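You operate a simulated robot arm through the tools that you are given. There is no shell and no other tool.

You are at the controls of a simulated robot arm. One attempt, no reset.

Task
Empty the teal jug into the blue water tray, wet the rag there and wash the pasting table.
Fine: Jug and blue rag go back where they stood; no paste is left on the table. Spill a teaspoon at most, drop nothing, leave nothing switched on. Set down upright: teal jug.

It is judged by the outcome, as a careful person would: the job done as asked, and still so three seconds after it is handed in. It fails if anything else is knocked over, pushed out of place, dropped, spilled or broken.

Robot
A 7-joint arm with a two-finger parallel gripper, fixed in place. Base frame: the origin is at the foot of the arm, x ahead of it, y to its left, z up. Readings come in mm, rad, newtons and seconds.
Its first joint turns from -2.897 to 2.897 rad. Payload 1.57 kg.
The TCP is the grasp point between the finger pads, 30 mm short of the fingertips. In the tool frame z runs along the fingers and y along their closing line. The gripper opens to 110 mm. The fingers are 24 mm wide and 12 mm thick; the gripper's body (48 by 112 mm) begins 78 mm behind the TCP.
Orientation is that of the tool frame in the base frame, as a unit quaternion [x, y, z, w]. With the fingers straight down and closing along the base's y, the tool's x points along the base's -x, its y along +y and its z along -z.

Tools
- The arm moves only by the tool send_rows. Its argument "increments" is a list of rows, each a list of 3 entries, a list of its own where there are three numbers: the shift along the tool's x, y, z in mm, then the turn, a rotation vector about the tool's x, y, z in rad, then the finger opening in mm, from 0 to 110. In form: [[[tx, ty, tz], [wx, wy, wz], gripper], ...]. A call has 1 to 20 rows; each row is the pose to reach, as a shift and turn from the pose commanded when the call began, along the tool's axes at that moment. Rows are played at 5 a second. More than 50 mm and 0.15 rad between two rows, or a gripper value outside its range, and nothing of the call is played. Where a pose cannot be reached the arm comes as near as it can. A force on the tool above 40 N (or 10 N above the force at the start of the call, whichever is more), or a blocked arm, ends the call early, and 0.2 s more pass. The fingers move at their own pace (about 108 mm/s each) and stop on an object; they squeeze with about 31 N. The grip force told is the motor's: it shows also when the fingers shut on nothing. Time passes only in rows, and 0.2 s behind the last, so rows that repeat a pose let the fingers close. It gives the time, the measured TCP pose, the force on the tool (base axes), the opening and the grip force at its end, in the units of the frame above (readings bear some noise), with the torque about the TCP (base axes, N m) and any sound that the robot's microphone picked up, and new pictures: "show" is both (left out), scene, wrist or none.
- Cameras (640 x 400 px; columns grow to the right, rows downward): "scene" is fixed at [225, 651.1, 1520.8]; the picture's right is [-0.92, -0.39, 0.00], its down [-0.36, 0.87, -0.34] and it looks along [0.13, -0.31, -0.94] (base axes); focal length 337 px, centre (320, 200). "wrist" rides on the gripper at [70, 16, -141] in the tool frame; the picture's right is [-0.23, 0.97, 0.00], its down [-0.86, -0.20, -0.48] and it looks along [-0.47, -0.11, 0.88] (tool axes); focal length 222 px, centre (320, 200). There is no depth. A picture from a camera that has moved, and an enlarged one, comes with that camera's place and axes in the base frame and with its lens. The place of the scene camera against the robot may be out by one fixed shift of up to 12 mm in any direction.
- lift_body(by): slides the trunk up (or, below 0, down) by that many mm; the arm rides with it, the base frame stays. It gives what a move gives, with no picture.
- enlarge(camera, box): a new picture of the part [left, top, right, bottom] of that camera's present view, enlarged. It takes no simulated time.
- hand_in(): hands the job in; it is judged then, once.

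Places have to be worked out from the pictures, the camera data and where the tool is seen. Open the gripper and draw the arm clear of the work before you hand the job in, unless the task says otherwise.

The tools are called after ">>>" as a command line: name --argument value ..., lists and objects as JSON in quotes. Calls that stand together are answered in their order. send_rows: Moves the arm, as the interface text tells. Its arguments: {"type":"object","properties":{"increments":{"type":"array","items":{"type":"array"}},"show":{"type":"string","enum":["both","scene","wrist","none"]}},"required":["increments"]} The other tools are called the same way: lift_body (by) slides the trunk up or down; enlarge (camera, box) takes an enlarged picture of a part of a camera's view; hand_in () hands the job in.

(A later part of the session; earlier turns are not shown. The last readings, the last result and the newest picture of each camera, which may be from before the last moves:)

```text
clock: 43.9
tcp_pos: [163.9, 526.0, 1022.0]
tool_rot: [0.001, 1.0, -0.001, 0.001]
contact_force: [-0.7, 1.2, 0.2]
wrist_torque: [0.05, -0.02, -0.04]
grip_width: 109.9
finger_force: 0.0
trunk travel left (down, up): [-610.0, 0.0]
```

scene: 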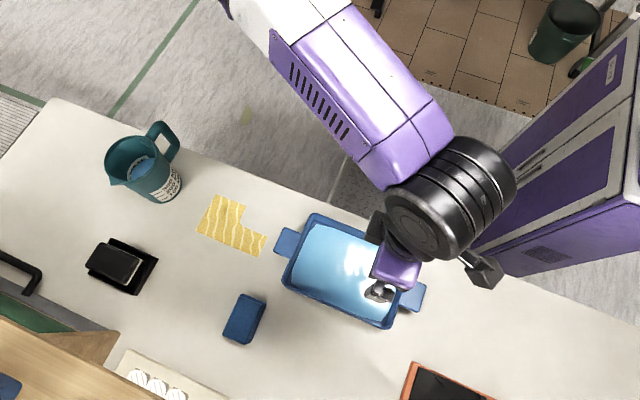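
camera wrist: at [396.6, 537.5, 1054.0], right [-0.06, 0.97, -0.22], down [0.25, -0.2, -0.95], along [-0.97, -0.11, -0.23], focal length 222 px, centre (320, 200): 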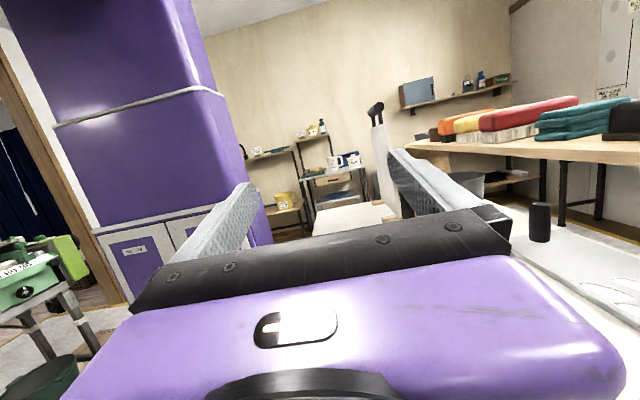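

The pour tilt is fully reproducible at (162,525,1020). Now I go back toward the jug and turn the gripper 90° so that it would close along x (across the spout–handle axis).

>>> send_rows --increments '[[[-45, -1, 2], [0, 0, 0], 110], [[-90, -2, 4], [0, 0, 0], 110], [[-135, -3, 6], [0, 0, 0], 110], [[-180, -4, 8], [0, 0, 0], 110], [[-225, -5, 10], [0, 0, 0], 110], [[-270, -6, 12], [0, 0, 0], 110], [[-315, -6, 12], [0, 0, 0], 110], [[-340, -6, 12], [0, 0, 0], 110], [[-340, -6, 12], [0, 0, -0.14], 110], [[-340, -6, 12], [0, 0, -0.28], 110], [[-340, -6, 12], [0, 0, -0.42], 110], [[-340, -6, 12], [0, 0, -0.56], 110], [[-340, -6, 12], [0, 0, -0.7], 110], [[-340, -6, 12], [0, 0, -0.84], 110], [[-340, -6, 12], [0, 0, -0.98], 110], [[-340, -6, 12], [0, 0, -1.12], 110], [[-340, -6, 12], [0, 0, -1.26], 110], [[-340, -6, 12], [0, 0, -1.4], 110], [[-340, -6, 12], [0, 0, -1.5], 110], [[-340, -6, 12], [0, 0, -1.571], 110]]' --show "both"

```text
clock: 48.1
tcp_pos: [503.6, 520.1, 1009.1]
tool_rot: [0.707, -0.707, 0.001, 0.002]
contact_force: [0.4, 0.3, -0.3]
wrist_torque: [0.01, -0.02, 0.01]
grip_width: 110.1
finger_force: 0.0
trunk travel left (down, up): [-610.0, 0.0]
camera wrist: at [487.7, 450.6, 1150.9], right [-0.97, 0.23, 0.0], down [0.2, 0.86, 0.48], along [0.11, 0.46, -0.88], focal length 222 px, centre (320, 200)
```

scene: 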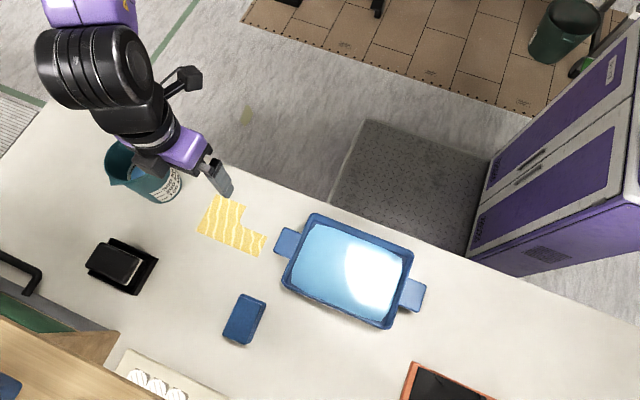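
wrist: 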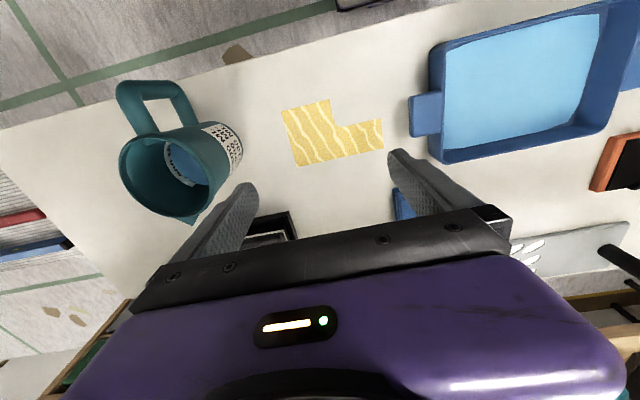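

The yaw works. This view shows the jug with handle from another side; I enlarge it for stereo measurement.

>>> enlarge --camera "wrist" --box '[90, 60, 270, 240]'

```text
2.22 times, centred on (180, 150) of wrist
camera zoom: at [487.7, 450.6, 1150.9], right [-0.97, 0.23, 0.0], down [0.2, 0.86, 0.48], along [0.11, 0.46, -0.88], focal length 494 px, centre (631, 311)
```

zoom: 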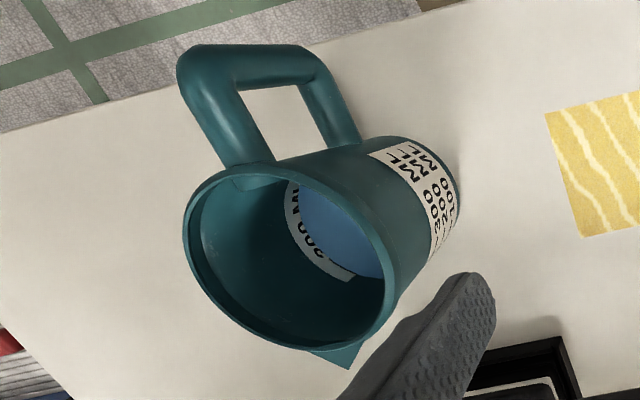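

Stereo gives the jug's rim centre at (684,511), rim z≈913, outer diameter ≈103 mm — too tight for the 110 mm opening, so I'll grasp the ~20 mm handle bar (near y≈430) with the tool pointing down along it. I move above the handle to refine its position.

>>> send_rows --increments '[[[18, -36, 0], [0, 0, 0], 110], [[36, -72, 0], [0, 0, 0], 110], [[54, -108, 0], [0, 0, 0], 110], [[72, -144, 0], [0, 0, 0], 110], [[90, -180, 0], [0, 0, 0], 110], [[90, -180, 0], [0, 0, 0], 110]]' --show "both"

```text
clock: 49.5
tcp_pos: [664.9, 439.3, 1011.4]
tool_rot: [-0.707, 0.707, -0.001, -0.001]
contact_force: [0.2, -0.5, -0.5]
wrist_torque: [0.01, 0.02, -0.01]
grip_width: 110.1
finger_force: 0.0
out of reach, approached as far as the arm can: row 5, 6
trunk travel left (down, up): [-610.0, 0.0]
camera wrist: at [650.2, 369.2, 1153.0], right [-0.97, 0.23, 0.0], down [0.2, 0.86, 0.48], along [0.11, 0.46, -0.88], focal length 222 px, centre (320, 200)
```

scene: 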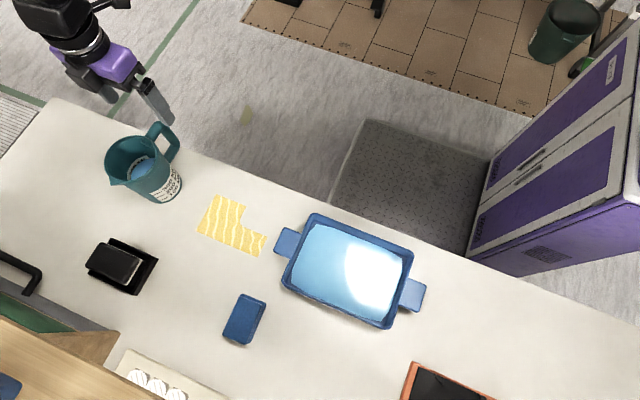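
wrist: 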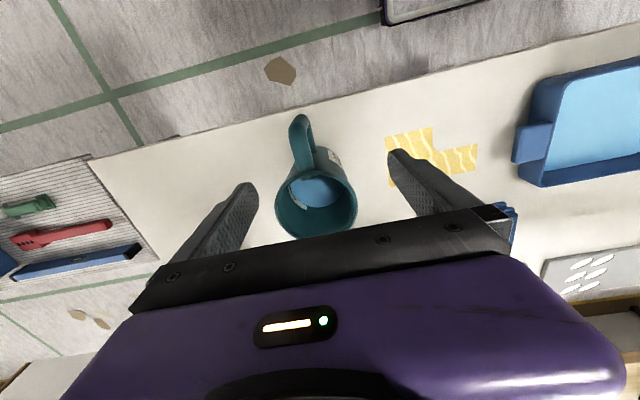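

At this yaw the arm falls ~20 mm short here, so closing with the tool turned the other way (tool x toward +y) may be better. First I use this good view to measure the handle.

>>> enlarge --camera "wrist" --box '[240, 100, 400, 250]'

>>> enlarge --camera "scene" --box '[80, 100, 220, 220]'

```text
2.67 times, centred on (320, 175) of wrist
camera zoom: at [650.2, 369.2, 1153.0], right [-0.97, 0.23, 0.0], down [0.2, 0.86, 0.48], along [0.11, 0.46, -0.88], focal length 592 px, centre (320, 267)
```

zoom: 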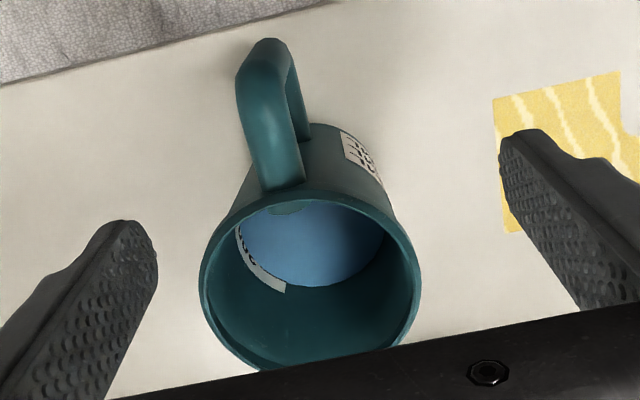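

```text
3.33 times, centred on (150, 160) of scene
camera zoom: at [225.0, 651.1, 1520.8], right [-0.92, -0.39, 0.0], down [-0.36, 0.87, -0.34], along [0.13, -0.31, -0.94], focal length 1124 px, centre (887, 333)
```

zoom: 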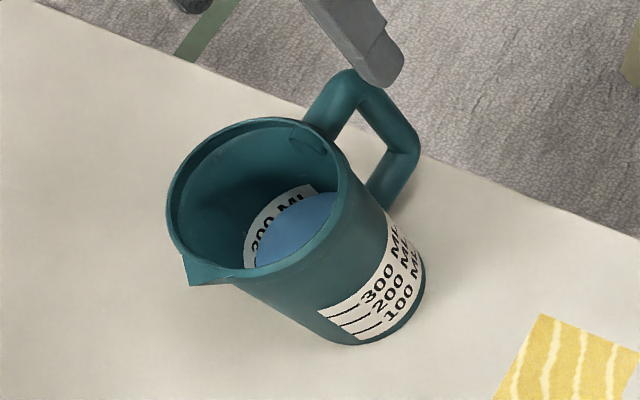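

Combining views: handle bar centre ≈(686,415), ~20 mm thick, z≈828–897. I'll test the alternative: gripper turned so its x faces +y at the jug, which means pouring with the spout toward −x; so I go to (285,525,1020) and test tilting the other way.

>>> send_rows --increments '[[[-7.2, 31.7, -0.8], [0, 0, 0.131], 110], [[-14.3, 63.3, -1.5], [0, 0, 0.262], 110], [[-21.5, 95, -2.3], [0, 0, 0.393], 110], [[-28.7, 126.7, -3], [0, 0, 0.524], 110], [[-35.8, 158.3, -3.8], [0, 0, 0.655], 110], [[-43, 190, -4.5], [0, 0, 0.785], 110], [[-50.2, 221.7, -5.3], [0, 0, 0.916], 110], [[-57.3, 253.3, -6], [0, 0, 1.047], 110], [[-64.5, 285, -6.8], [0, 0, 1.178], 110], [[-71.7, 316.7, -7.5], [0, 0, 1.309], 110], [[-78.8, 348.3, -8.3], [0, 0, 1.44], 110], [[-86, 380, -9], [0, 0, 1.571], 110], [[-86, 380, -9], [0, 0, 1.571], 110]]' --show "scene"

```text
clock: 52.3
tcp_pos: [285.1, 525.1, 1019.1]
tool_rot: [0.0, 1.0, -0.002, -0.001]
contact_force: [-0.3, 0.6, -0.3]
wrist_torque: [0.0, -0.05, 0.01]
grip_width: 110.1
finger_force: 0.1
trunk travel left (down, up): [-610.0, 0.0]
```

scene: 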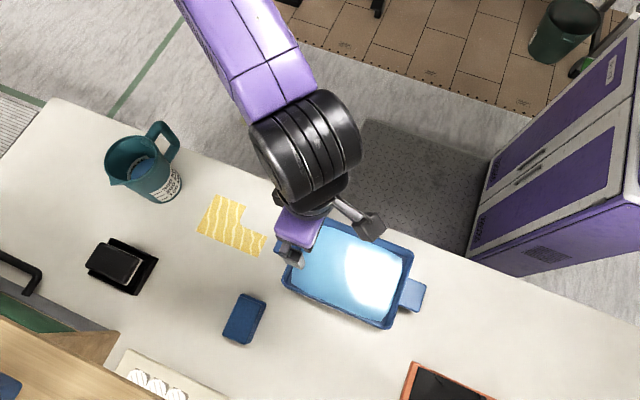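

At the test place, upright. Now tilt the other way (tool toward +x) in a first stage of 0.7 rad.

>>> send_rows --increments '[[[0, 0, 0], [0, -0.14, 0], 110], [[0, 0, 0], [0, -0.28, 0], 110], [[0, 0, 0], [0, -0.42, 0], 110], [[0, 0, 0], [0, -0.56, 0], 110], [[0, 0, 0], [0, -0.7, 0], 110], [[0, 0, 0], [0, -0.7, 0], 110]]' --show "scene"

```text
clock: 53.7
tcp_pos: [284.7, 518.9, 1011.6]
tool_rot: [-0.001, 0.939, -0.008, 0.343]
contact_force: [-0.7, -0.8, 0.8]
wrist_torque: [-0.01, -0.01, 0.0]
grip_width: 110.0
finger_force: 0.1
trunk travel left (down, up): [-610.0, 0.0]
```

scene: 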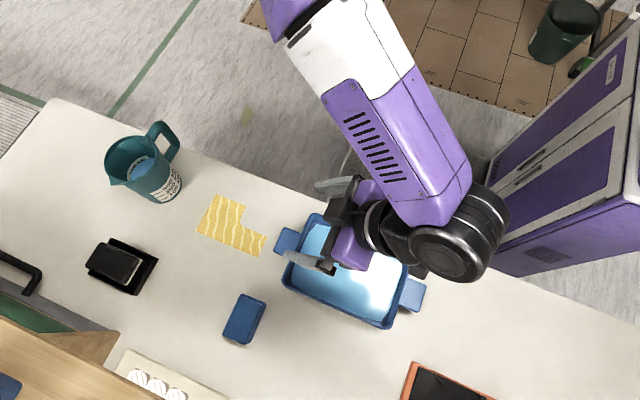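

So far so good with small deviation. Continue the test tilt to 1.4 rad.

>>> send_rows --increments '[[[0, 0, 0], [0, -0.14, 0], 110], [[0, 0, 0], [0, -0.28, 0], 110], [[0, 0, 0], [0, -0.42, 0], 110], [[0, 0, 0], [0, -0.56, 0], 110], [[0, 0, 0], [0, -0.7, 0], 110], [[0, 0, 0], [0, -0.7, 0], 110]]' --show "scene"

```text
clock: 55.1
tcp_pos: [282.9, 524.6, 1018.0]
tool_rot: [-0.002, 0.764, -0.001, 0.645]
contact_force: [-0.5, -1.1, 0.3]
wrist_torque: [0.0, -0.02, -0.01]
grip_width: 110.2
finger_force: 0.1
trunk travel left (down, up): [-610.0, 0.0]
```

scene: 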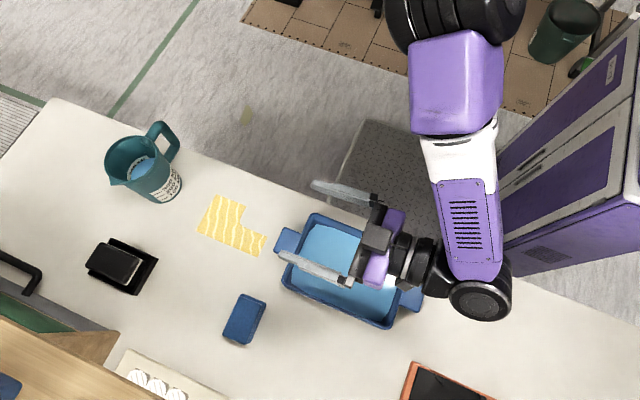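

Reached 80° tilt within 2 mm. Continue to about 105°.

>>> send_rows --increments '[[[0, 0, 0], [0, -0.12, 0], 110], [[0, 0, 0], [0, -0.24, 0], 110], [[0, 0, 0], [0, -0.36, 0], 110], [[0, 0, 0], [0, -0.44, 0], 110], [[0, 0, 0], [0, -0.44, 0], 110]]' --show "scene"

```text
clock: 56.3
tcp_pos: [283.5, 523.2, 1017.0]
tool_rot: [-0.002, 0.703, -0.002, 0.711]
contact_force: [-0.2, -0.3, 0.8]
wrist_torque: [0.01, -0.02, 0.02]
grip_width: 110.0
finger_force: 0.0
out of reach, approached as far as the arm can: row 2, 3, 4, 5
trunk travel left (down, up): [-610.0, 0.0]
```

scene: 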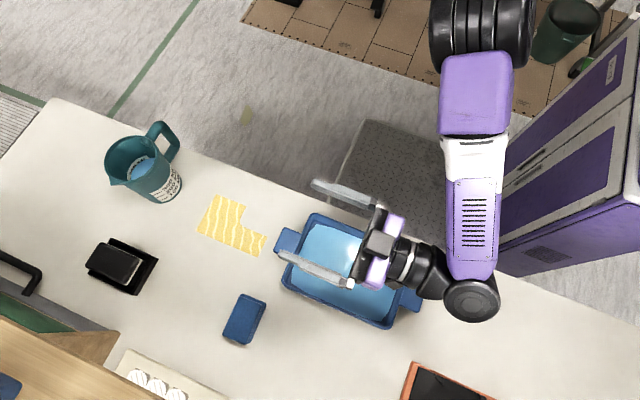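

This direction stops at about 90°, but grasping the handle with the gripper pre-tilted ~25–30° outward would add to that. I un-tilt in place first.

>>> send_rows --increments '[[[0, 0, 0], [0, 0.14, 0], 110], [[0, 0, 0], [0, 0.28, 0], 110], [[0, 0, 0], [0, 0.42, 0], 110], [[0, 0, 0], [0, 0.56, 0], 110], [[0, 0, 0], [0, 0.7, 0], 110], [[0, 0, 0], [0, 0.84, 0], 110], [[0, 0, 0], [0, 0.98, 0], 110], [[0, 0, 0], [0, 1.12, 0], 110], [[0, 0, 0], [0, 1.26, 0], 110], [[0, 0, 0], [0, 1.4, 0], 110], [[0, 0, 0], [0, 1.5, 0], 110], [[0, 0, 0], [0, 1.58, 0], 110], [[0, 0, 0], [0, 1.58, 0], 110]]' --show "scene"

```text
clock: 58.1
tcp_pos: [178.0, 491.5, 997.0]
tool_rot: [-0.103, 0.965, 0.003, 0.243]
contact_force: [0.2, 0.0, -0.2]
wrist_torque: [-0.03, 0.01, 0.0]
grip_width: 109.9
finger_force: 0.0
trunk travel left (down, up): [-610.0, 0.0]
stopped in row 8: the arm was blocked; the commanded pose is now the measured one
```

scene: 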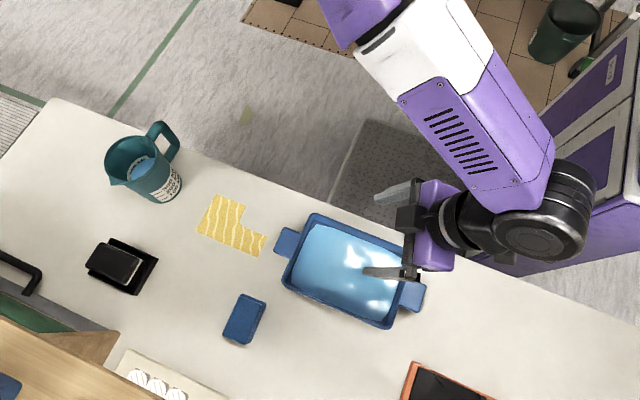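

The return drifted and blocked (a joint had to swing faster than the steps allowed), so this direction is unreliable and I will use the other one. I slowly straighten up to (240,522,1020).

>>> send_rows --increments '[[[0, 0, 0], [0, 0, 0], 110], [[0, 0, 0], [0.001, 0.049, 0.021], 110], [[-7, 1.6, 1], [0.001, 0.098, 0.042], 110], [[-14, 3.3, 2.1], [0.002, 0.148, 0.062], 110], [[-21.1, 4.9, 3.1], [0.002, 0.197, 0.083], 110], [[-28.1, 6.6, 4.2], [0.003, 0.246, 0.104], 110], [[-35.2, 8.2, 5.2], [0.004, 0.295, 0.125], 110], [[-42.2, 9.8, 6.2], [0.004, 0.344, 0.146], 110], [[-49.2, 11.5, 7.3], [0.005, 0.394, 0.166], 110], [[-56.2, 13.1, 8.3], [0.005, 0.443, 0.187], 110], [[-63.3, 14.8, 9.4], [0.006, 0.492, 0.208], 110], [[-70.3, 16.4, 10.4], [0.006, 0.492, 0.208], 110], [[-70.3, 16.4, 10.4], [0.006, 0.492, 0.208], 110]]' --show "scene"

```text
clock: 59.4
tcp_pos: [121.8, 467.6, 994.5]
tool_rot: [-0.137, 0.982, 0.001, 0.132]
contact_force: [1.0, -0.7, 0.3]
wrist_torque: [0.0, 0.01, -0.01]
grip_width: 110.2
finger_force: 0.0
trunk travel left (down, up): [-610.0, 0.0]
stopped in row 6: the arm was blocked; the commanded pose is now the measured one
```

scene: 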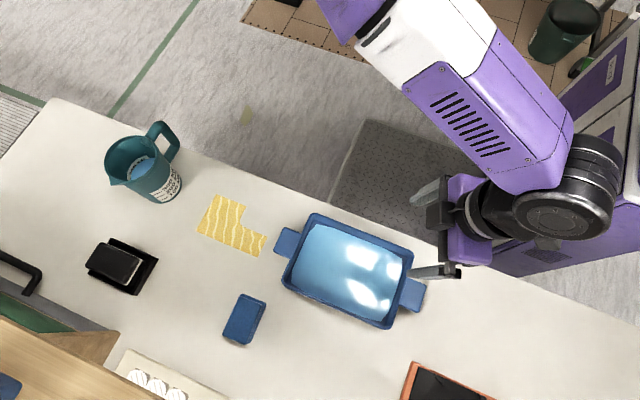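

The arm slid further −x. I'll retrace toward the forward-path pose (285,519,1012 at 0.7 rad tilt), which was reachable, and un-tilt from there.

>>> send_rows --increments '[[[-17, 0.5, 2.7], [0.01, -0.043, 0.026], 110], [[-33.9, 0.9, 5.4], [0.019, -0.086, 0.052], 110], [[-50.9, 1.4, 8.2], [0.029, -0.129, 0.078], 110], [[-67.8, 1.8, 10.9], [0.039, -0.172, 0.104], 110], [[-84.8, 2.3, 13.6], [0.048, -0.215, 0.13], 110], [[-101.8, 2.8, 16.3], [0.058, -0.258, 0.156], 110], [[-118.7, 3.2, 19], [0.068, -0.301, 0.182], 110], [[-135.7, 3.7, 21.8], [0.078, -0.344, 0.208], 110], [[-152.6, 4.1, 24.5], [0.087, -0.387, 0.234], 110], [[-169.6, 4.6, 27.2], [0.097, -0.4305, 0.2595], 110], [[-169.6, 4.6, 27.2], [0.097, -0.4305, 0.2595], 110]]' --show "scene"

```text
clock: 61.8
tcp_pos: [279.4, 507.6, 1001.4]
tool_rot: [-0.007, 0.94, -0.01, 0.341]
contact_force: [-0.6, -0.8, -0.6]
wrist_torque: [-0.02, -0.01, -0.03]
grip_width: 110.2
finger_force: 0.1
trunk travel left (down, up): [-610.0, 0.0]
```

scene: 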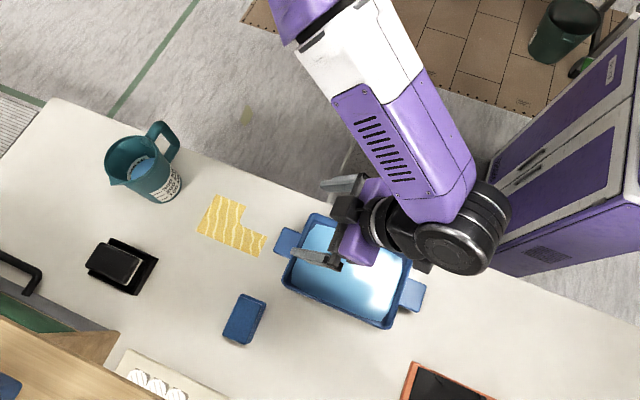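

Recovered to the known pose at 0.7 rad. Un-tilt slowly in place from here.

>>> send_rows --increments '[[[0, 0, 0], [0, 0, 0], 110], [[-3.7, 3.5, -2.4], [0, 0.09, 0], 110], [[-7.4, 7, -4.9], [0, 0.18, 0], 110], [[-11.1, 10.5, -7.4], [0, 0.27, 0], 110], [[-14.8, 14, -9.8], [0, 0.36, 0], 110], [[-14.8, 14, -9.8], [0, 0.45, 0], 110], [[-14.8, 14, -9.8], [0, 0.54, 0], 110], [[-14.8, 14, -9.8], [0, 0.63, 0], 110], [[-14.8, 14, -9.8], [0, 0.7, 0], 110], [[-14.8, 14, -9.8], [0, 0.7, 0], 110]]' --show "scene"

```text
clock: 62.8
tcp_pos: [193.0, 489.1, 992.1]
tool_rot: [-0.093, 0.97, -0.01, 0.226]
contact_force: [0.2, -1.0, -0.1]
wrist_torque: [0.02, 0.01, 0.02]
grip_width: 110.0
finger_force: 0.0
trunk travel left (down, up): [-610.0, 0.0]
stopped in row 4: the arm was blocked; the commanded pose is now the measured one
```

scene: 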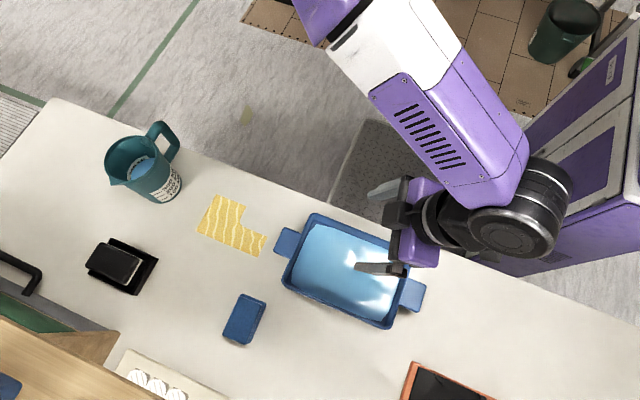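

In this branch the elbow fold is limiting. As before, I'll move outward to (210,660,970) while straightening, then use the known route through the −x tilt to get back to the good configuration.

>>> send_rows --increments '[[[-3.7, 16.6, 3.1], [0, 0, 0], 110], [[-7.4, 33.3, 6.2], [0, 0, 0], 110], [[-11.1, 49.9, 9.4], [-0.002, 0.05, 0.02], 110], [[-14.8, 66.6, 12.5], [-0.004, 0.1, 0.042], 110], [[-18.5, 83.2, 15.6], [-0.007, 0.152, 0.063], 110], [[-22.2, 99.8, 18.7], [-0.009, 0.203, 0.084], 110], [[-25.9, 116.5, 21.8], [-0.011, 0.254, 0.104], 110], [[-29.6, 133.1, 25], [-0.013, 0.304, 0.125], 110], [[-33.3, 149.8, 28.1], [-0.016, 0.355, 0.146], 110], [[-37, 166.4, 31.2], [-0.018, 0.406, 0.167], 110], [[-37, 166.4, 31.2], [-0.02, 0.4566, 0.1879], 110], [[-37, 166.4, 31.2], [-0.02, 0.4566, 0.1879], 110]]' --show "scene"

```text
clock: 65.4
tcp_pos: [211.2, 662.5, 974.1]
tool_rot: [0.001, 1.0, 0.003, -0.001]
contact_force: [0.7, -0.6, 0.1]
wrist_torque: [0.01, 0.01, 0.04]
grip_width: 109.8
finger_force: 0.1
trunk travel left (down, up): [-610.0, 0.0]
```

scene: 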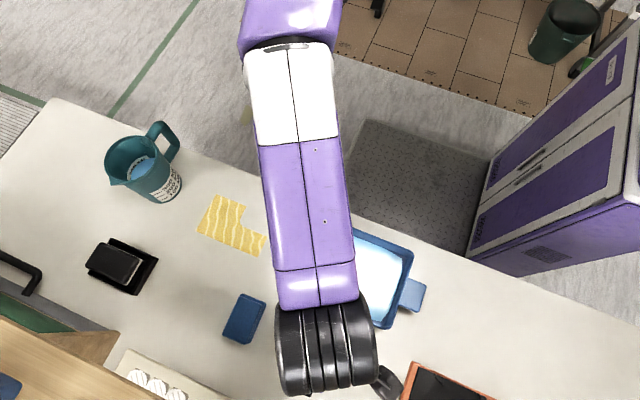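

Upright and in reach at (211,662,974). I move to the earlier good pose (365,611,1017) and see whether the elbow configuration matches.

>>> send_rows --increments '[[[-38, -13, -11], [0, 0, 0], 110], [[-77, -26, -21], [0, 0, 0], 110], [[-116, -39, -32], [0, 0, 0], 110], [[-154, -52, -43], [0, 0, 0], 110], [[-154, -52, -43], [0, 0, 0], 110]]' --show "scene"

```text
clock: 66.6
tcp_pos: [365.4, 611.0, 1016.5]
tool_rot: [0.001, 1.0, 0.003, 0.0]
contact_force: [0.4, 0.2, -0.5]
wrist_torque: [0.0, 0.0, 0.01]
grip_width: 110.1
finger_force: 0.0
trunk travel left (down, up): [-610.0, 0.0]
```

scene: 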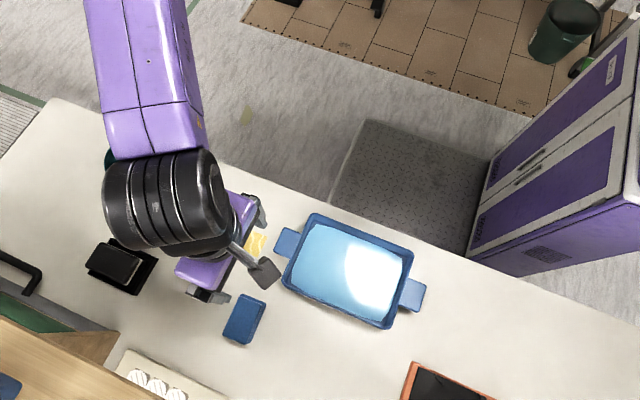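

Same configuration as the good one. I go again to (503,520,1009), turn to close along x, then approach the handle at a lower height (z≈955) where the reach should be better.

>>> send_rows --increments '[[[-35, -23, 2], [0, 0, 0], 110], [[-70, -46, 4], [0, 0, 0], 110], [[-104, -69, 6], [0, 0, -0.13], 110], [[-138, -91, 8], [0, 0, -0.26], 110], [[-138, -91, 8], [0, 0, -0.4], 110], [[-138, -91, 8], [0, 0, -0.54], 110], [[-138, -91, 8], [0, 0, -0.68], 110], [[-138, -91, 8], [0, 0, -0.82], 110], [[-138, -91, 8], [0, 0, -0.96], 110], [[-138, -91, 8], [0, 0, -1.1], 110], [[-138, -91, 8], [0, 0, -1.24], 110], [[-138, -91, 8], [0, 0, -1.38], 110], [[-138, -91, 8], [0, 0, -1.48], 110], [[-138, -91, 8], [0, 0, -1.571], 110], [[-138, -91, 8], [0, 0, -1.571], 110]]' --show "none"

>>> send_rows --increments '[[[20, -30, 10], [0, 0, 0], 110], [[40, -60, 20], [0, 0, 0], 110], [[60, -90, 30], [0, 0, 0], 110], [[80, -120, 40], [0, 0, 0], 110], [[100, -150, 50], [0, 0, 0], 110], [[100, -150, 50], [0, 0, 0], 110]]' --show "both"

```text
clock: 69.8
tcp_pos: [502.5, 517.2, 1008.0]
tool_rot: [-0.707, 0.707, 0.001, 0.002]
contact_force: [-0.4, -0.3, -0.1]
wrist_torque: [0.04, -0.03, 0.03]
grip_width: 110.2
finger_force: 0.0
trunk travel left (down, up): [-610.0, 0.0]
```

```text
clock: 71.2
tcp_pos: [652.3, 416.7, 958.1]
tool_rot: [-0.706, 0.708, 0.002, 0.002]
contact_force: [-0.1, 0.4, -0.1]
wrist_torque: [-0.02, 0.01, -0.01]
grip_width: 110.1
finger_force: 0.0
trunk travel left (down, up): [-610.0, 0.0]
camera wrist: at [636.4, 346.1, 1099.0], right [-0.97, 0.23, 0.0], down [0.2, 0.85, 0.48], along [0.11, 0.47, -0.88], focal length 222 px, centre (320, 200)
```

scene: 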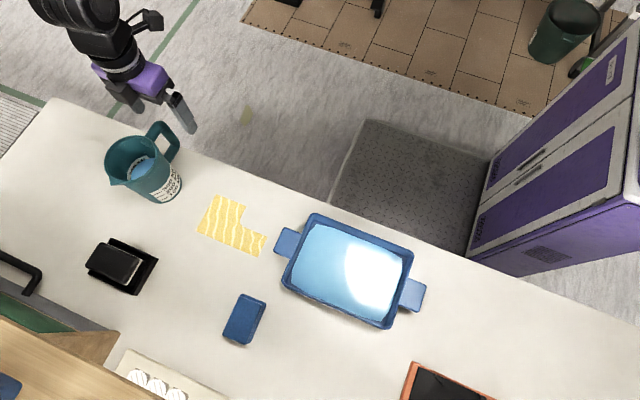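
wrist: 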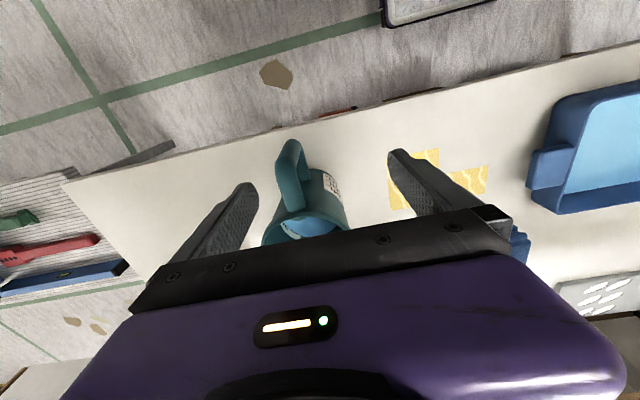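

Reached (652,417,958) with no reach warning. I enlarge to measure the handle from here.

>>> enlarge --camera "wrist" --box '[230, 120, 370, 250]'

```text
3.08 times, centred on (300, 185) of wrist
camera zoom: at [636.4, 346.1, 1099.0], right [-0.97, 0.23, 0.0], down [0.2, 0.85, 0.48], along [0.11, 0.47, -0.88], focal length 684 px, centre (382, 246)
```

zoom: 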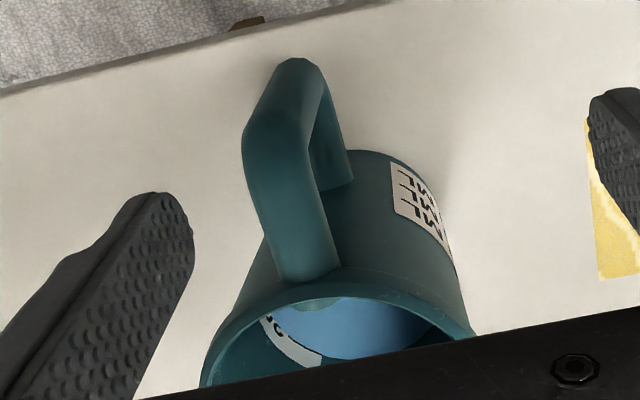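

Handle bar: x≈685, y≈412 (20 mm thick), upright segment z≈828–897. I align above it, then lower straddling it with the fingers open to 70 mm.

>>> send_rows --increments '[[[2, -16, 0], [0, 0, 0], 70], [[5, -33, 0], [0, 0, 0], 70], [[5, -33, 0], [0, 0, 0], 70]]' --show "both"

```text
clock: 72.0
tcp_pos: [668.2, 416.7, 957.5]
tool_rot: [-0.706, 0.708, 0.001, 0.002]
contact_force: [-0.7, 0.1, -0.4]
wrist_torque: [-0.01, -0.03, -0.02]
grip_width: 70.0
finger_force: 0.0
out of reach, approached as far as the arm can: row 2, 3
trunk travel left (down, up): [-610.0, 0.0]
camera wrist: at [652.7, 344.9, 1099.6], right [-0.97, 0.23, 0.0], down [0.2, 0.85, 0.48], along [0.11, 0.47, -0.88], focal length 222 px, centre (320, 200)
```

scene: 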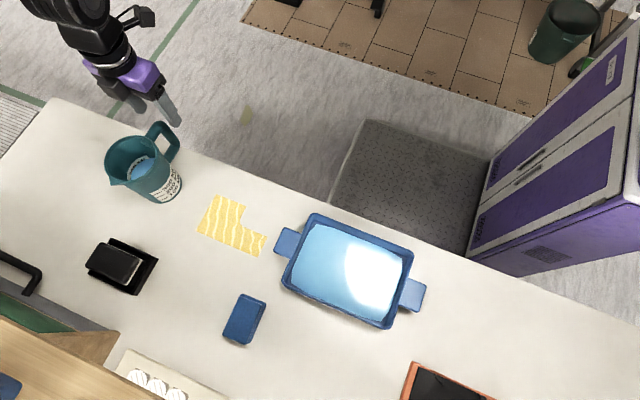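
wrist: 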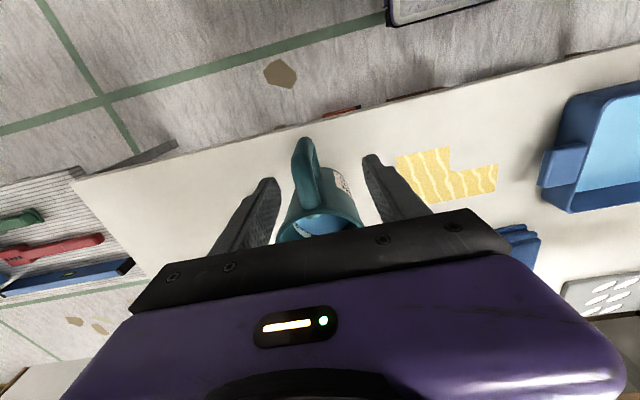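

The turn limit leaves it 15 mm short at exactly 180° yaw; backing the yaw off by 5° should free it. I apply that and align over the handle.

>>> send_rows --increments '[[[0, 0, 0], [0, 0, 0.045], 70], [[2, -6, 0], [0, 0, 0.09], 70], [[4, -12, 0], [0, 0, 0.09], 70], [[5, -17, 0], [0, 0, 0.09], 70], [[5, -17, 0], [0, 0, 0.09], 70]]' --show "wrist"

```text
clock: 73.2
tcp_pos: [685.6, 411.5, 958.8]
tool_rot: [-0.674, 0.739, 0.002, 0.002]
contact_force: [1.5, -0.8, 0.3]
wrist_torque: [0.02, -0.03, 0.02]
grip_width: 69.8
finger_force: 0.1
trunk travel left (down, up): [-610.0, 0.0]
camera wrist: at [664.3, 342.9, 1100.2], right [-0.95, 0.32, 0.0], down [0.28, 0.83, 0.48], along [0.15, 0.46, -0.88], focal length 222 px, centre (320, 200)
```

wrist: 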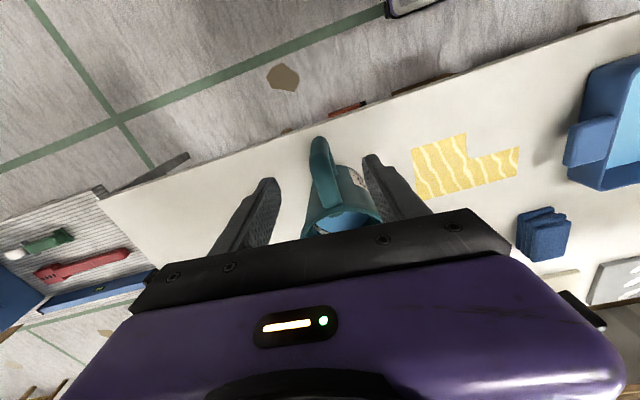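

Aligned at (685.6,411.5) with no reach warning. I enlarge to verify the fingers straddle the handle bar.

>>> enlarge --camera "wrist" --box '[240, 110, 420, 230]'

```text
3.33 times, centred on (330, 170) of wrist
camera zoom: at [664.3, 342.9, 1100.2], right [-0.95, 0.32, 0.0], down [0.28, 0.83, 0.48], along [0.15, 0.46, -0.88], focal length 740 px, centre (287, 300)
```

zoom: 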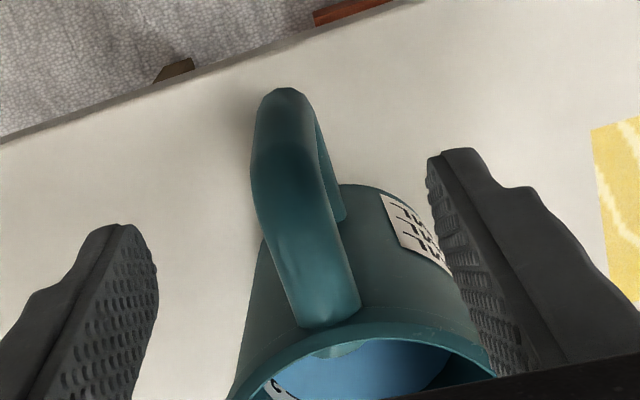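

The bar lies centred between the fingers. I descend 94 mm straight down to z≈865, keeping the fingers open at 70.

>>> send_rows --increments '[[[0, 0, 24], [0, 0, 0], 70], [[0, 0, 48], [0, 0, 0], 70], [[0, 0, 72], [0, 0, 0], 70], [[0, 0, 94], [0, 0, 0], 70], [[0, 0, 94], [0, 0, 0], 70]]' --show "both"

```text
clock: 74.4
tcp_pos: [685.6, 411.5, 897.0]
tool_rot: [-0.674, 0.739, 0.001, 0.004]
contact_force: [-1.0, -0.2, 0.5]
wrist_torque: [-0.01, -0.01, 0.02]
grip_width: 69.9
finger_force: 0.1
out of reach, approached as far as the arm can: row 3, 4, 5
trunk travel left (down, up): [-610.0, 0.0]
camera wrist: at [662.7, 343.2, 1039.6], right [-0.95, 0.32, 0.0], down [0.28, 0.83, 0.48], along [0.15, 0.46, -0.88], focal length 222 px, centre (320, 200)
```

scene: 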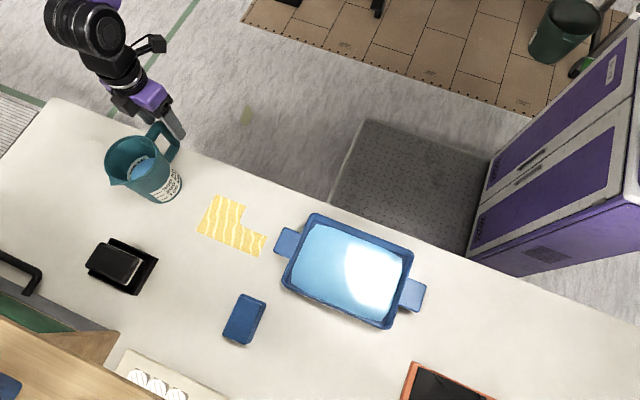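
wrist: 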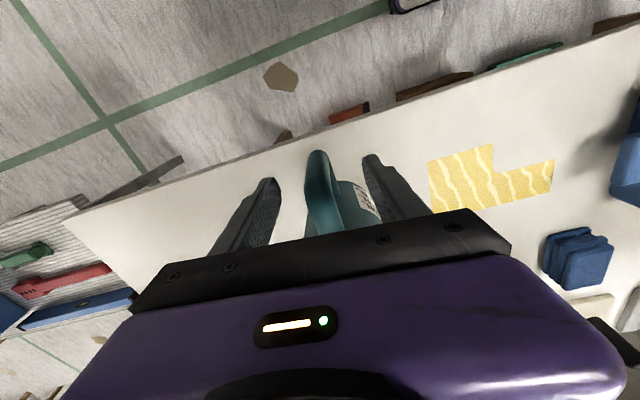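

The arm can't reach lower at this trunk height; I'll lower the trunk itself by 33 mm, which brings the gripper straight down to z≈864.

>>> lift_body --by -33

```text
clock: 75.2
tcp_pos: [686.1, 411.8, 864.8]
tool_rot: [-0.674, 0.739, 0.003, 0.004]
contact_force: [-0.3, 0.2, 0.4]
wrist_torque: [0.02, 0.0, 0.02]
grip_width: 69.9
finger_force: 0.1
trunk travel left (down, up): [-577.0, 33.0]
```

At z≈865. Now close the fingers on the handle bar.

>>> send_rows --increments '[[[0, 0, 0], [0, 0, 0], 30], [[0, 0, 0], [0, 0, 0], 0], [[0, 0, 0], [0, 0, 0], 0], [[0, 0, 0], [0, 0, 0], 0]]' --show "both"

```text
clock: 76.2
tcp_pos: [685.3, 411.3, 866.6]
tool_rot: [-0.674, 0.739, 0.002, 0.002]
contact_force: [-0.7, -0.9, 1.7]
wrist_torque: [0.03, 0.2, 0.0]
grip_width: 21.9
finger_force: 31.4
trunk travel left (down, up): [-577.0, 33.0]
camera wrist: at [662.7, 343.1, 1006.8], right [-0.95, 0.32, 0.0], down [0.28, 0.83, 0.48], along [0.15, 0.46, -0.88], focal length 222 px, centre (320, 200)
```

scene: 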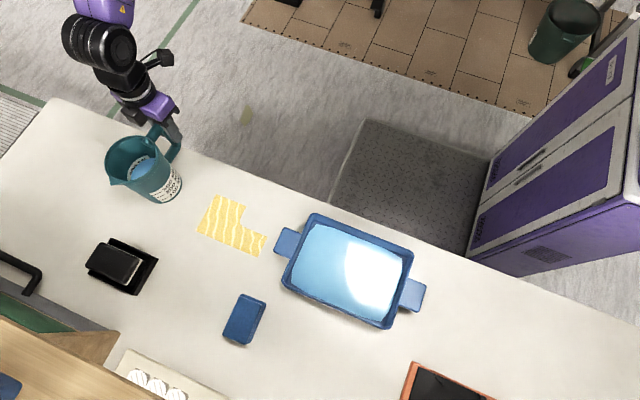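
wrist: 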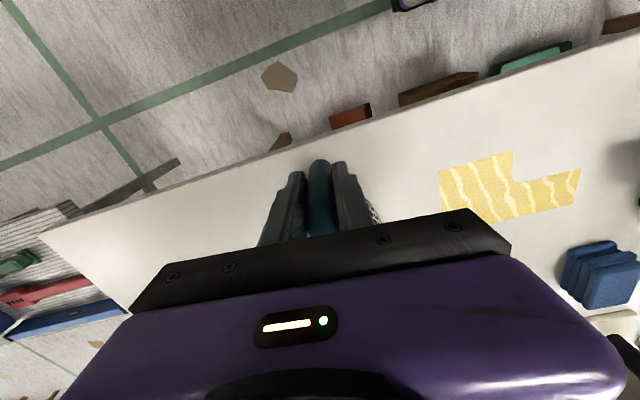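

Gripped: 21.9 mm wide at 31 N. I lift just 8 mm with the trunk to check the weight and whether the jug stays level.

>>> lift_body --by 8

>>> enlarge --camera "scene" --box '[80, 100, 220, 220]'

```text
clock: 76.8
tcp_pos: [684.2, 411.4, 874.2]
tool_rot: [-0.673, 0.739, 0.002, 0.002]
contact_force: [-0.7, 0.7, -4.0]
wrist_torque: [-0.34, 0.02, 0.01]
grip_width: 21.7
finger_force: 31.1
trunk travel left (down, up): [-585.0, 25.0]
```

```text
3.33 times, centred on (150, 160) of scene
camera zoom: at [225.0, 651.1, 1520.8], right [-0.92, -0.39, 0.0], down [-0.36, 0.87, -0.34], along [0.13, -0.31, -0.94], focal length 1124 px, centre (887, 333)
```

zoom: 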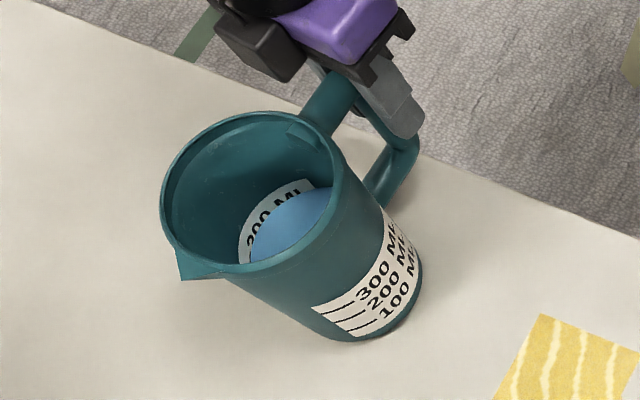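

The jug weighs about 4 N with a 0.34 N·m moment and appears level. I lift the rest of the trunk travel (25 mm) and recheck.

>>> lift_body --by 25

>>> enlarge --camera "scene" --box '[80, 100, 220, 220]'

```text
clock: 77.5
tcp_pos: [684.4, 413.0, 898.3]
tool_rot: [-0.674, 0.739, 0.001, 0.002]
contact_force: [0.7, 0.4, -4.2]
wrist_torque: [-0.34, -0.05, -0.02]
grip_width: 21.7
finger_force: 31.9
trunk travel left (down, up): [-610.0, 0.0]
```

```text
3.33 times, centred on (150, 160) of scene
camera zoom: at [225.0, 651.1, 1520.8], right [-0.92, -0.39, 0.0], down [-0.36, 0.87, -0.34], along [0.13, -0.31, -0.94], focal length 1124 px, centre (887, 333)
```

zoom: 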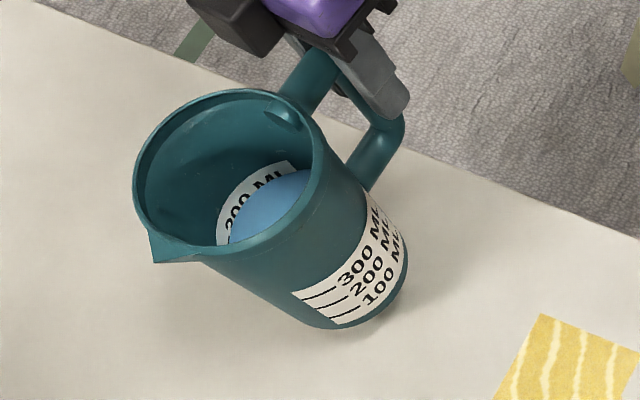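

The jug hangs level and firm. I raise it 60 mm and carry it gently to (503,517,1008), slow steps to avoid sloshing.

>>> send_rows --increments '[[[0, 0, -10], [0, 0, 0], 0], [[0, 0, -25], [0, 0, 0], 0], [[0, 0, -42], [0, 0, 0], 0], [[-5, 11, -60], [0, 0, 0], 0], [[-14, 31, -66], [0, 0, 0], 0], [[-24, 53, -72], [0, 0, 0], 0], [[-34, 75, -78], [0, 0, 0], 0], [[-44, 97, -84], [0, 0, 0], 0], [[-54, 119, -90], [0, 0, 0], 0], [[-64, 141, -96], [0, 0, 0], 0], [[-74, 163, -102], [0, 0, 0], 0], [[-82, 180, -106], [0, 0, 0], 0], [[-87, 191, -108], [0, 0, 0], 0], [[-87, 191, -108], [0, 0, 0], 0]]' --show "both"

```text
clock: 80.5
tcp_pos: [501.9, 515.5, 1006.3]
tool_rot: [-0.673, 0.739, 0.001, 0.003]
contact_force: [-0.7, -0.2, -4.3]
wrist_torque: [-0.36, -0.01, 0.03]
grip_width: 21.5
finger_force: 30.7
trunk travel left (down, up): [-610.0, 0.0]
camera wrist: at [479.6, 447.0, 1147.1], right [-0.95, 0.32, 0.0], down [0.28, 0.83, 0.48], along [0.15, 0.46, -0.88], focal length 222 px, centre (320, 200)
```

scene: 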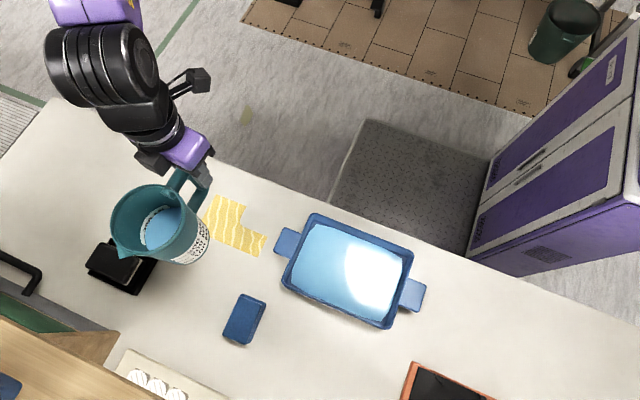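
wrist: 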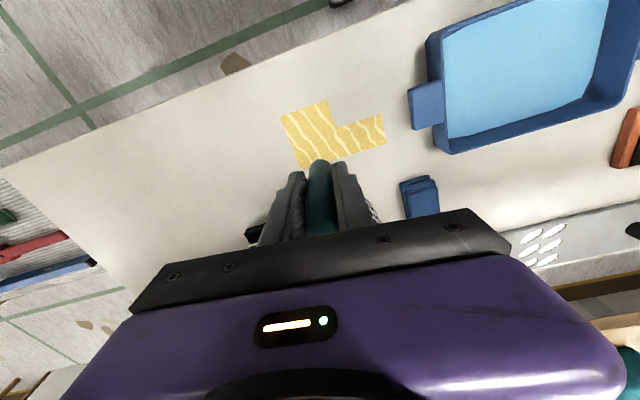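

Stable so far. Now I carry it toward the tray while turning 90° so that the spout ends up pointing +x, with smooth acceleration.

>>> send_rows --increments '[[[0.4, 7, -0.3], [0, 0, 0.031], 0], [[1.3, 21.1, -0.8], [0, 0, 0.094], 0], [[2.6, 42.2, -1.7], [0, 0, 0.189], 0], [[4.2, 66.8, -2.7], [0, 0, 0.298], 0], [[5.7, 91.4, -3.6], [0, 0, 0.408], 0], [[7.2, 116, -4.6], [0, 0, 0.518], 0], [[8.8, 140.6, -5.6], [0, 0, 0.628], 0], [[10.3, 165.2, -6.6], [0, 0, 0.738], 0], [[11.8, 189.8, -7.6], [0, 0, 0.848], 0], [[13.4, 214.4, -8.5], [0, 0, 0.958], 0], [[14.9, 239, -9.5], [0, 0, 1.068], 0], [[16.4, 263.6, -10.5], [0, 0, 1.178], 0], [[18, 288.2, -11.5], [0, 0, 1.288], 0], [[19.3, 309.3, -12.3], [0, 0, 1.382], 0], [[20.4, 326.9, -13], [0, 0, 1.461], 0], [[21.2, 341, -13.6], [0, 0, 1.524], 0], [[21.7, 348, -13.9], [0, 0, 1.555], 0], [[21.9, 351.5, -14], [0, 0, 1.571], 0], [[21.9, 351.5, -14], [0, 0, 1.571], 0]]' --show "both"

```text
clock: 84.5
tcp_pos: [149.1, 524.8, 1020.0]
tool_rot: [0.046, 0.999, 0.002, 0.001]
contact_force: [-0.3, 0.7, -3.5]
wrist_torque: [0.01, 0.35, 0.02]
grip_width: 21.8
finger_force: 30.6
trunk travel left (down, up): [-610.0, 0.0]
camera wrist: at [82.2, 547.2, 1161.2], right [0.32, 0.95, 0.01], down [0.83, -0.28, 0.48], along [0.46, -0.15, -0.88], focal length 222 px, centre (320, 200)
```

scene: 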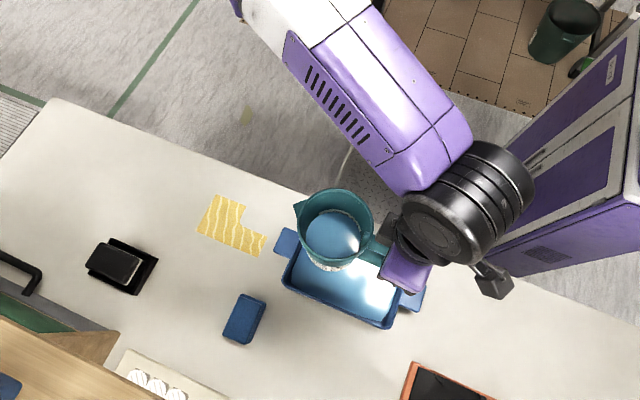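
wrist: 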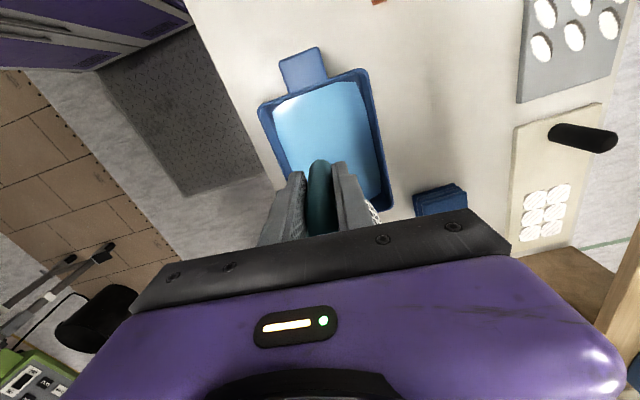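

The jug is over the tray with spout toward +x and everything stable. I begin tilting slowly: first 0.5 rad (well before any water should leave).

>>> send_rows --increments '[[[0, 0, 0], [0.003, 0.03, 0], 0], [[0, 0, 0], [0.009, 0.1, 0], 0], [[0, 0, 0], [0.017, 0.189, 0], 0], [[0, 0, 0], [0.026, 0.279, 0], 0], [[0, 0, 0], [0.034, 0.368, 0], 0], [[0, 0, 0], [0.042, 0.448, 0], 0], [[0, 0, 0], [0.046, 0.498, 0], 0], [[0, 0, 0], [0.046, 0.498, 0], 0]]' --show "scene"

```text
clock: 86.3
tcp_pos: [150.6, 527.4, 1019.8]
tool_rot: [0.045, 0.968, -0.009, -0.246]
contact_force: [-0.4, -0.5, -5.3]
wrist_torque: [0.01, 0.23, 0.0]
grip_width: 21.5
finger_force: 31.3
trunk travel left (down, up): [-610.0, 0.0]
```

scene: 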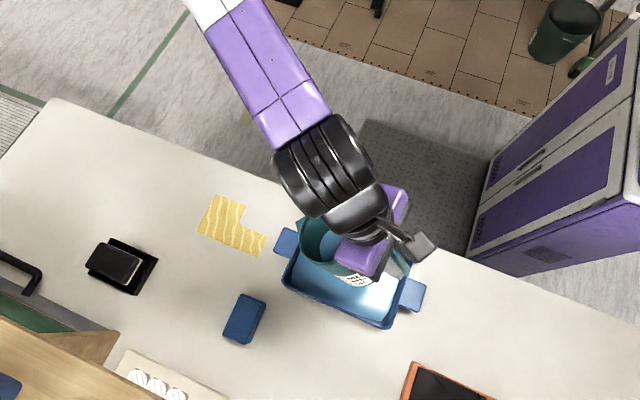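

Tilt 28°, in position, jug intact. I continue to about 46° while shifting 20 mm toward −x so the spout stays well inside the tray.

>>> send_rows --increments '[[[4.3, -1.2, 2.4], [0.006, 0.06, 0], 0], [[8.6, -2.3, 4.8], [0.012, 0.13, 0], 0], [[12.9, -3.5, 7.2], [0.018, 0.2, 0], 0], [[17.2, -4.6, 9.6], [0.025, 0.269, 0], 0], [[17.2, -4.6, 9.6], [0.028, 0.299, 0], 0], [[17.2, -4.6, 9.6], [0.028, 0.299, 0], 0]]' --show "both"

```text
clock: 87.7
tcp_pos: [130.5, 521.4, 1019.8]
tool_rot: [0.042, 0.92, -0.015, -0.389]
contact_force: [-0.7, -0.7, -4.3]
wrist_torque: [0.01, 0.14, 0.01]
grip_width: 21.6
finger_force: 31.1
trunk travel left (down, up): [-610.0, 0.0]
camera wrist: at [185.7, 544.9, 1166.9], right [0.22, 0.95, -0.22], down [0.92, -0.28, -0.26], along [-0.31, -0.15, -0.94], focal length 222 px, centre (320, 200)
```

scene: 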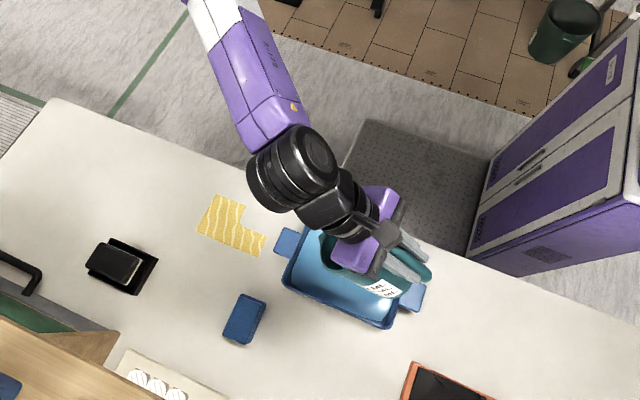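
wrist: 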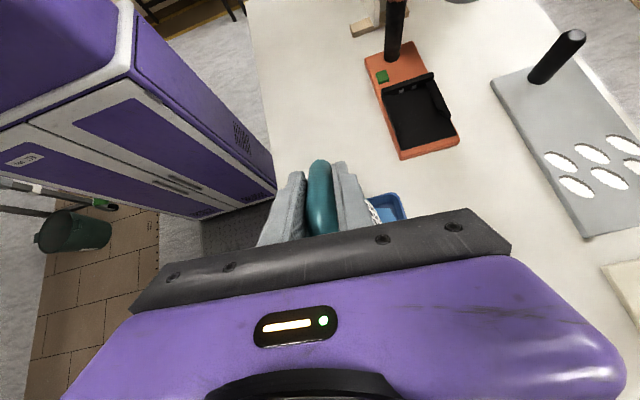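

Tilt 46°, in position. Now slowly to about 60° in small steps, in place.

>>> send_rows --increments '[[[0, 0, 0], [0.0028, 0.03, 0], 0], [[0, 0, 0], [0.0065, 0.07, 0], 0], [[0, 0, 0], [0.01, 0.11, 0], 0], [[0, 0, 0], [0.0139, 0.15, 0], 0], [[0, 0, 0], [0.0176, 0.19, 0], 0], [[0, 0, 0], [0.0213, 0.23, 0], 0], [[0, 0, 0], [0.0232, 0.25, 0], 0], [[0, 0, 0], [0.0232, 0.25, 0], 0]]' --show "scene"

>>> enlarge --camera "scene" --box '[260, 170, 440, 340]'

```text
clock: 89.5
tcp_pos: [131.3, 523.8, 1018.5]
tool_rot: [0.039, 0.865, -0.021, -0.5]
contact_force: [0.3, -0.2, -4.7]
wrist_torque: [0.0, 0.05, 0.02]
grip_width: 21.9
finger_force: 30.7
trunk travel left (down, up): [-610.0, 0.0]
```

scene: 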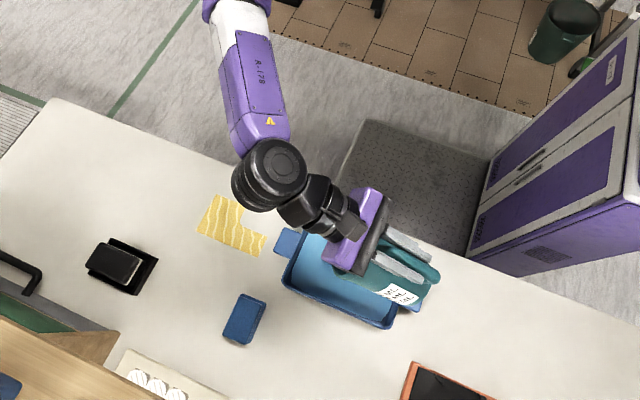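

```text
2.35 times, centred on (350, 255) of scene
camera zoom: at [225.0, 651.1, 1520.8], right [-0.92, -0.39, 0.0], down [-0.36, 0.87, -0.34], along [0.13, -0.31, -0.94], focal length 794 px, centre (249, 71)
```

zoom: 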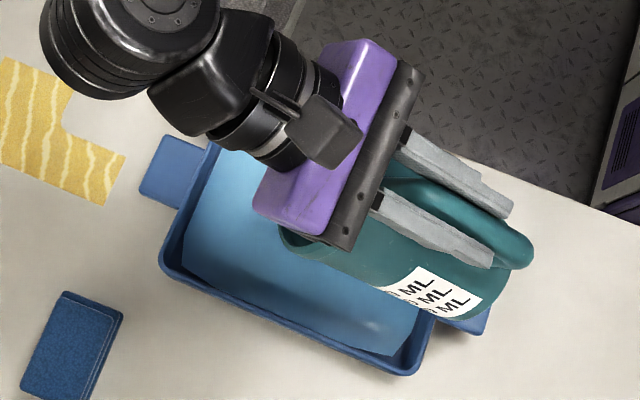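

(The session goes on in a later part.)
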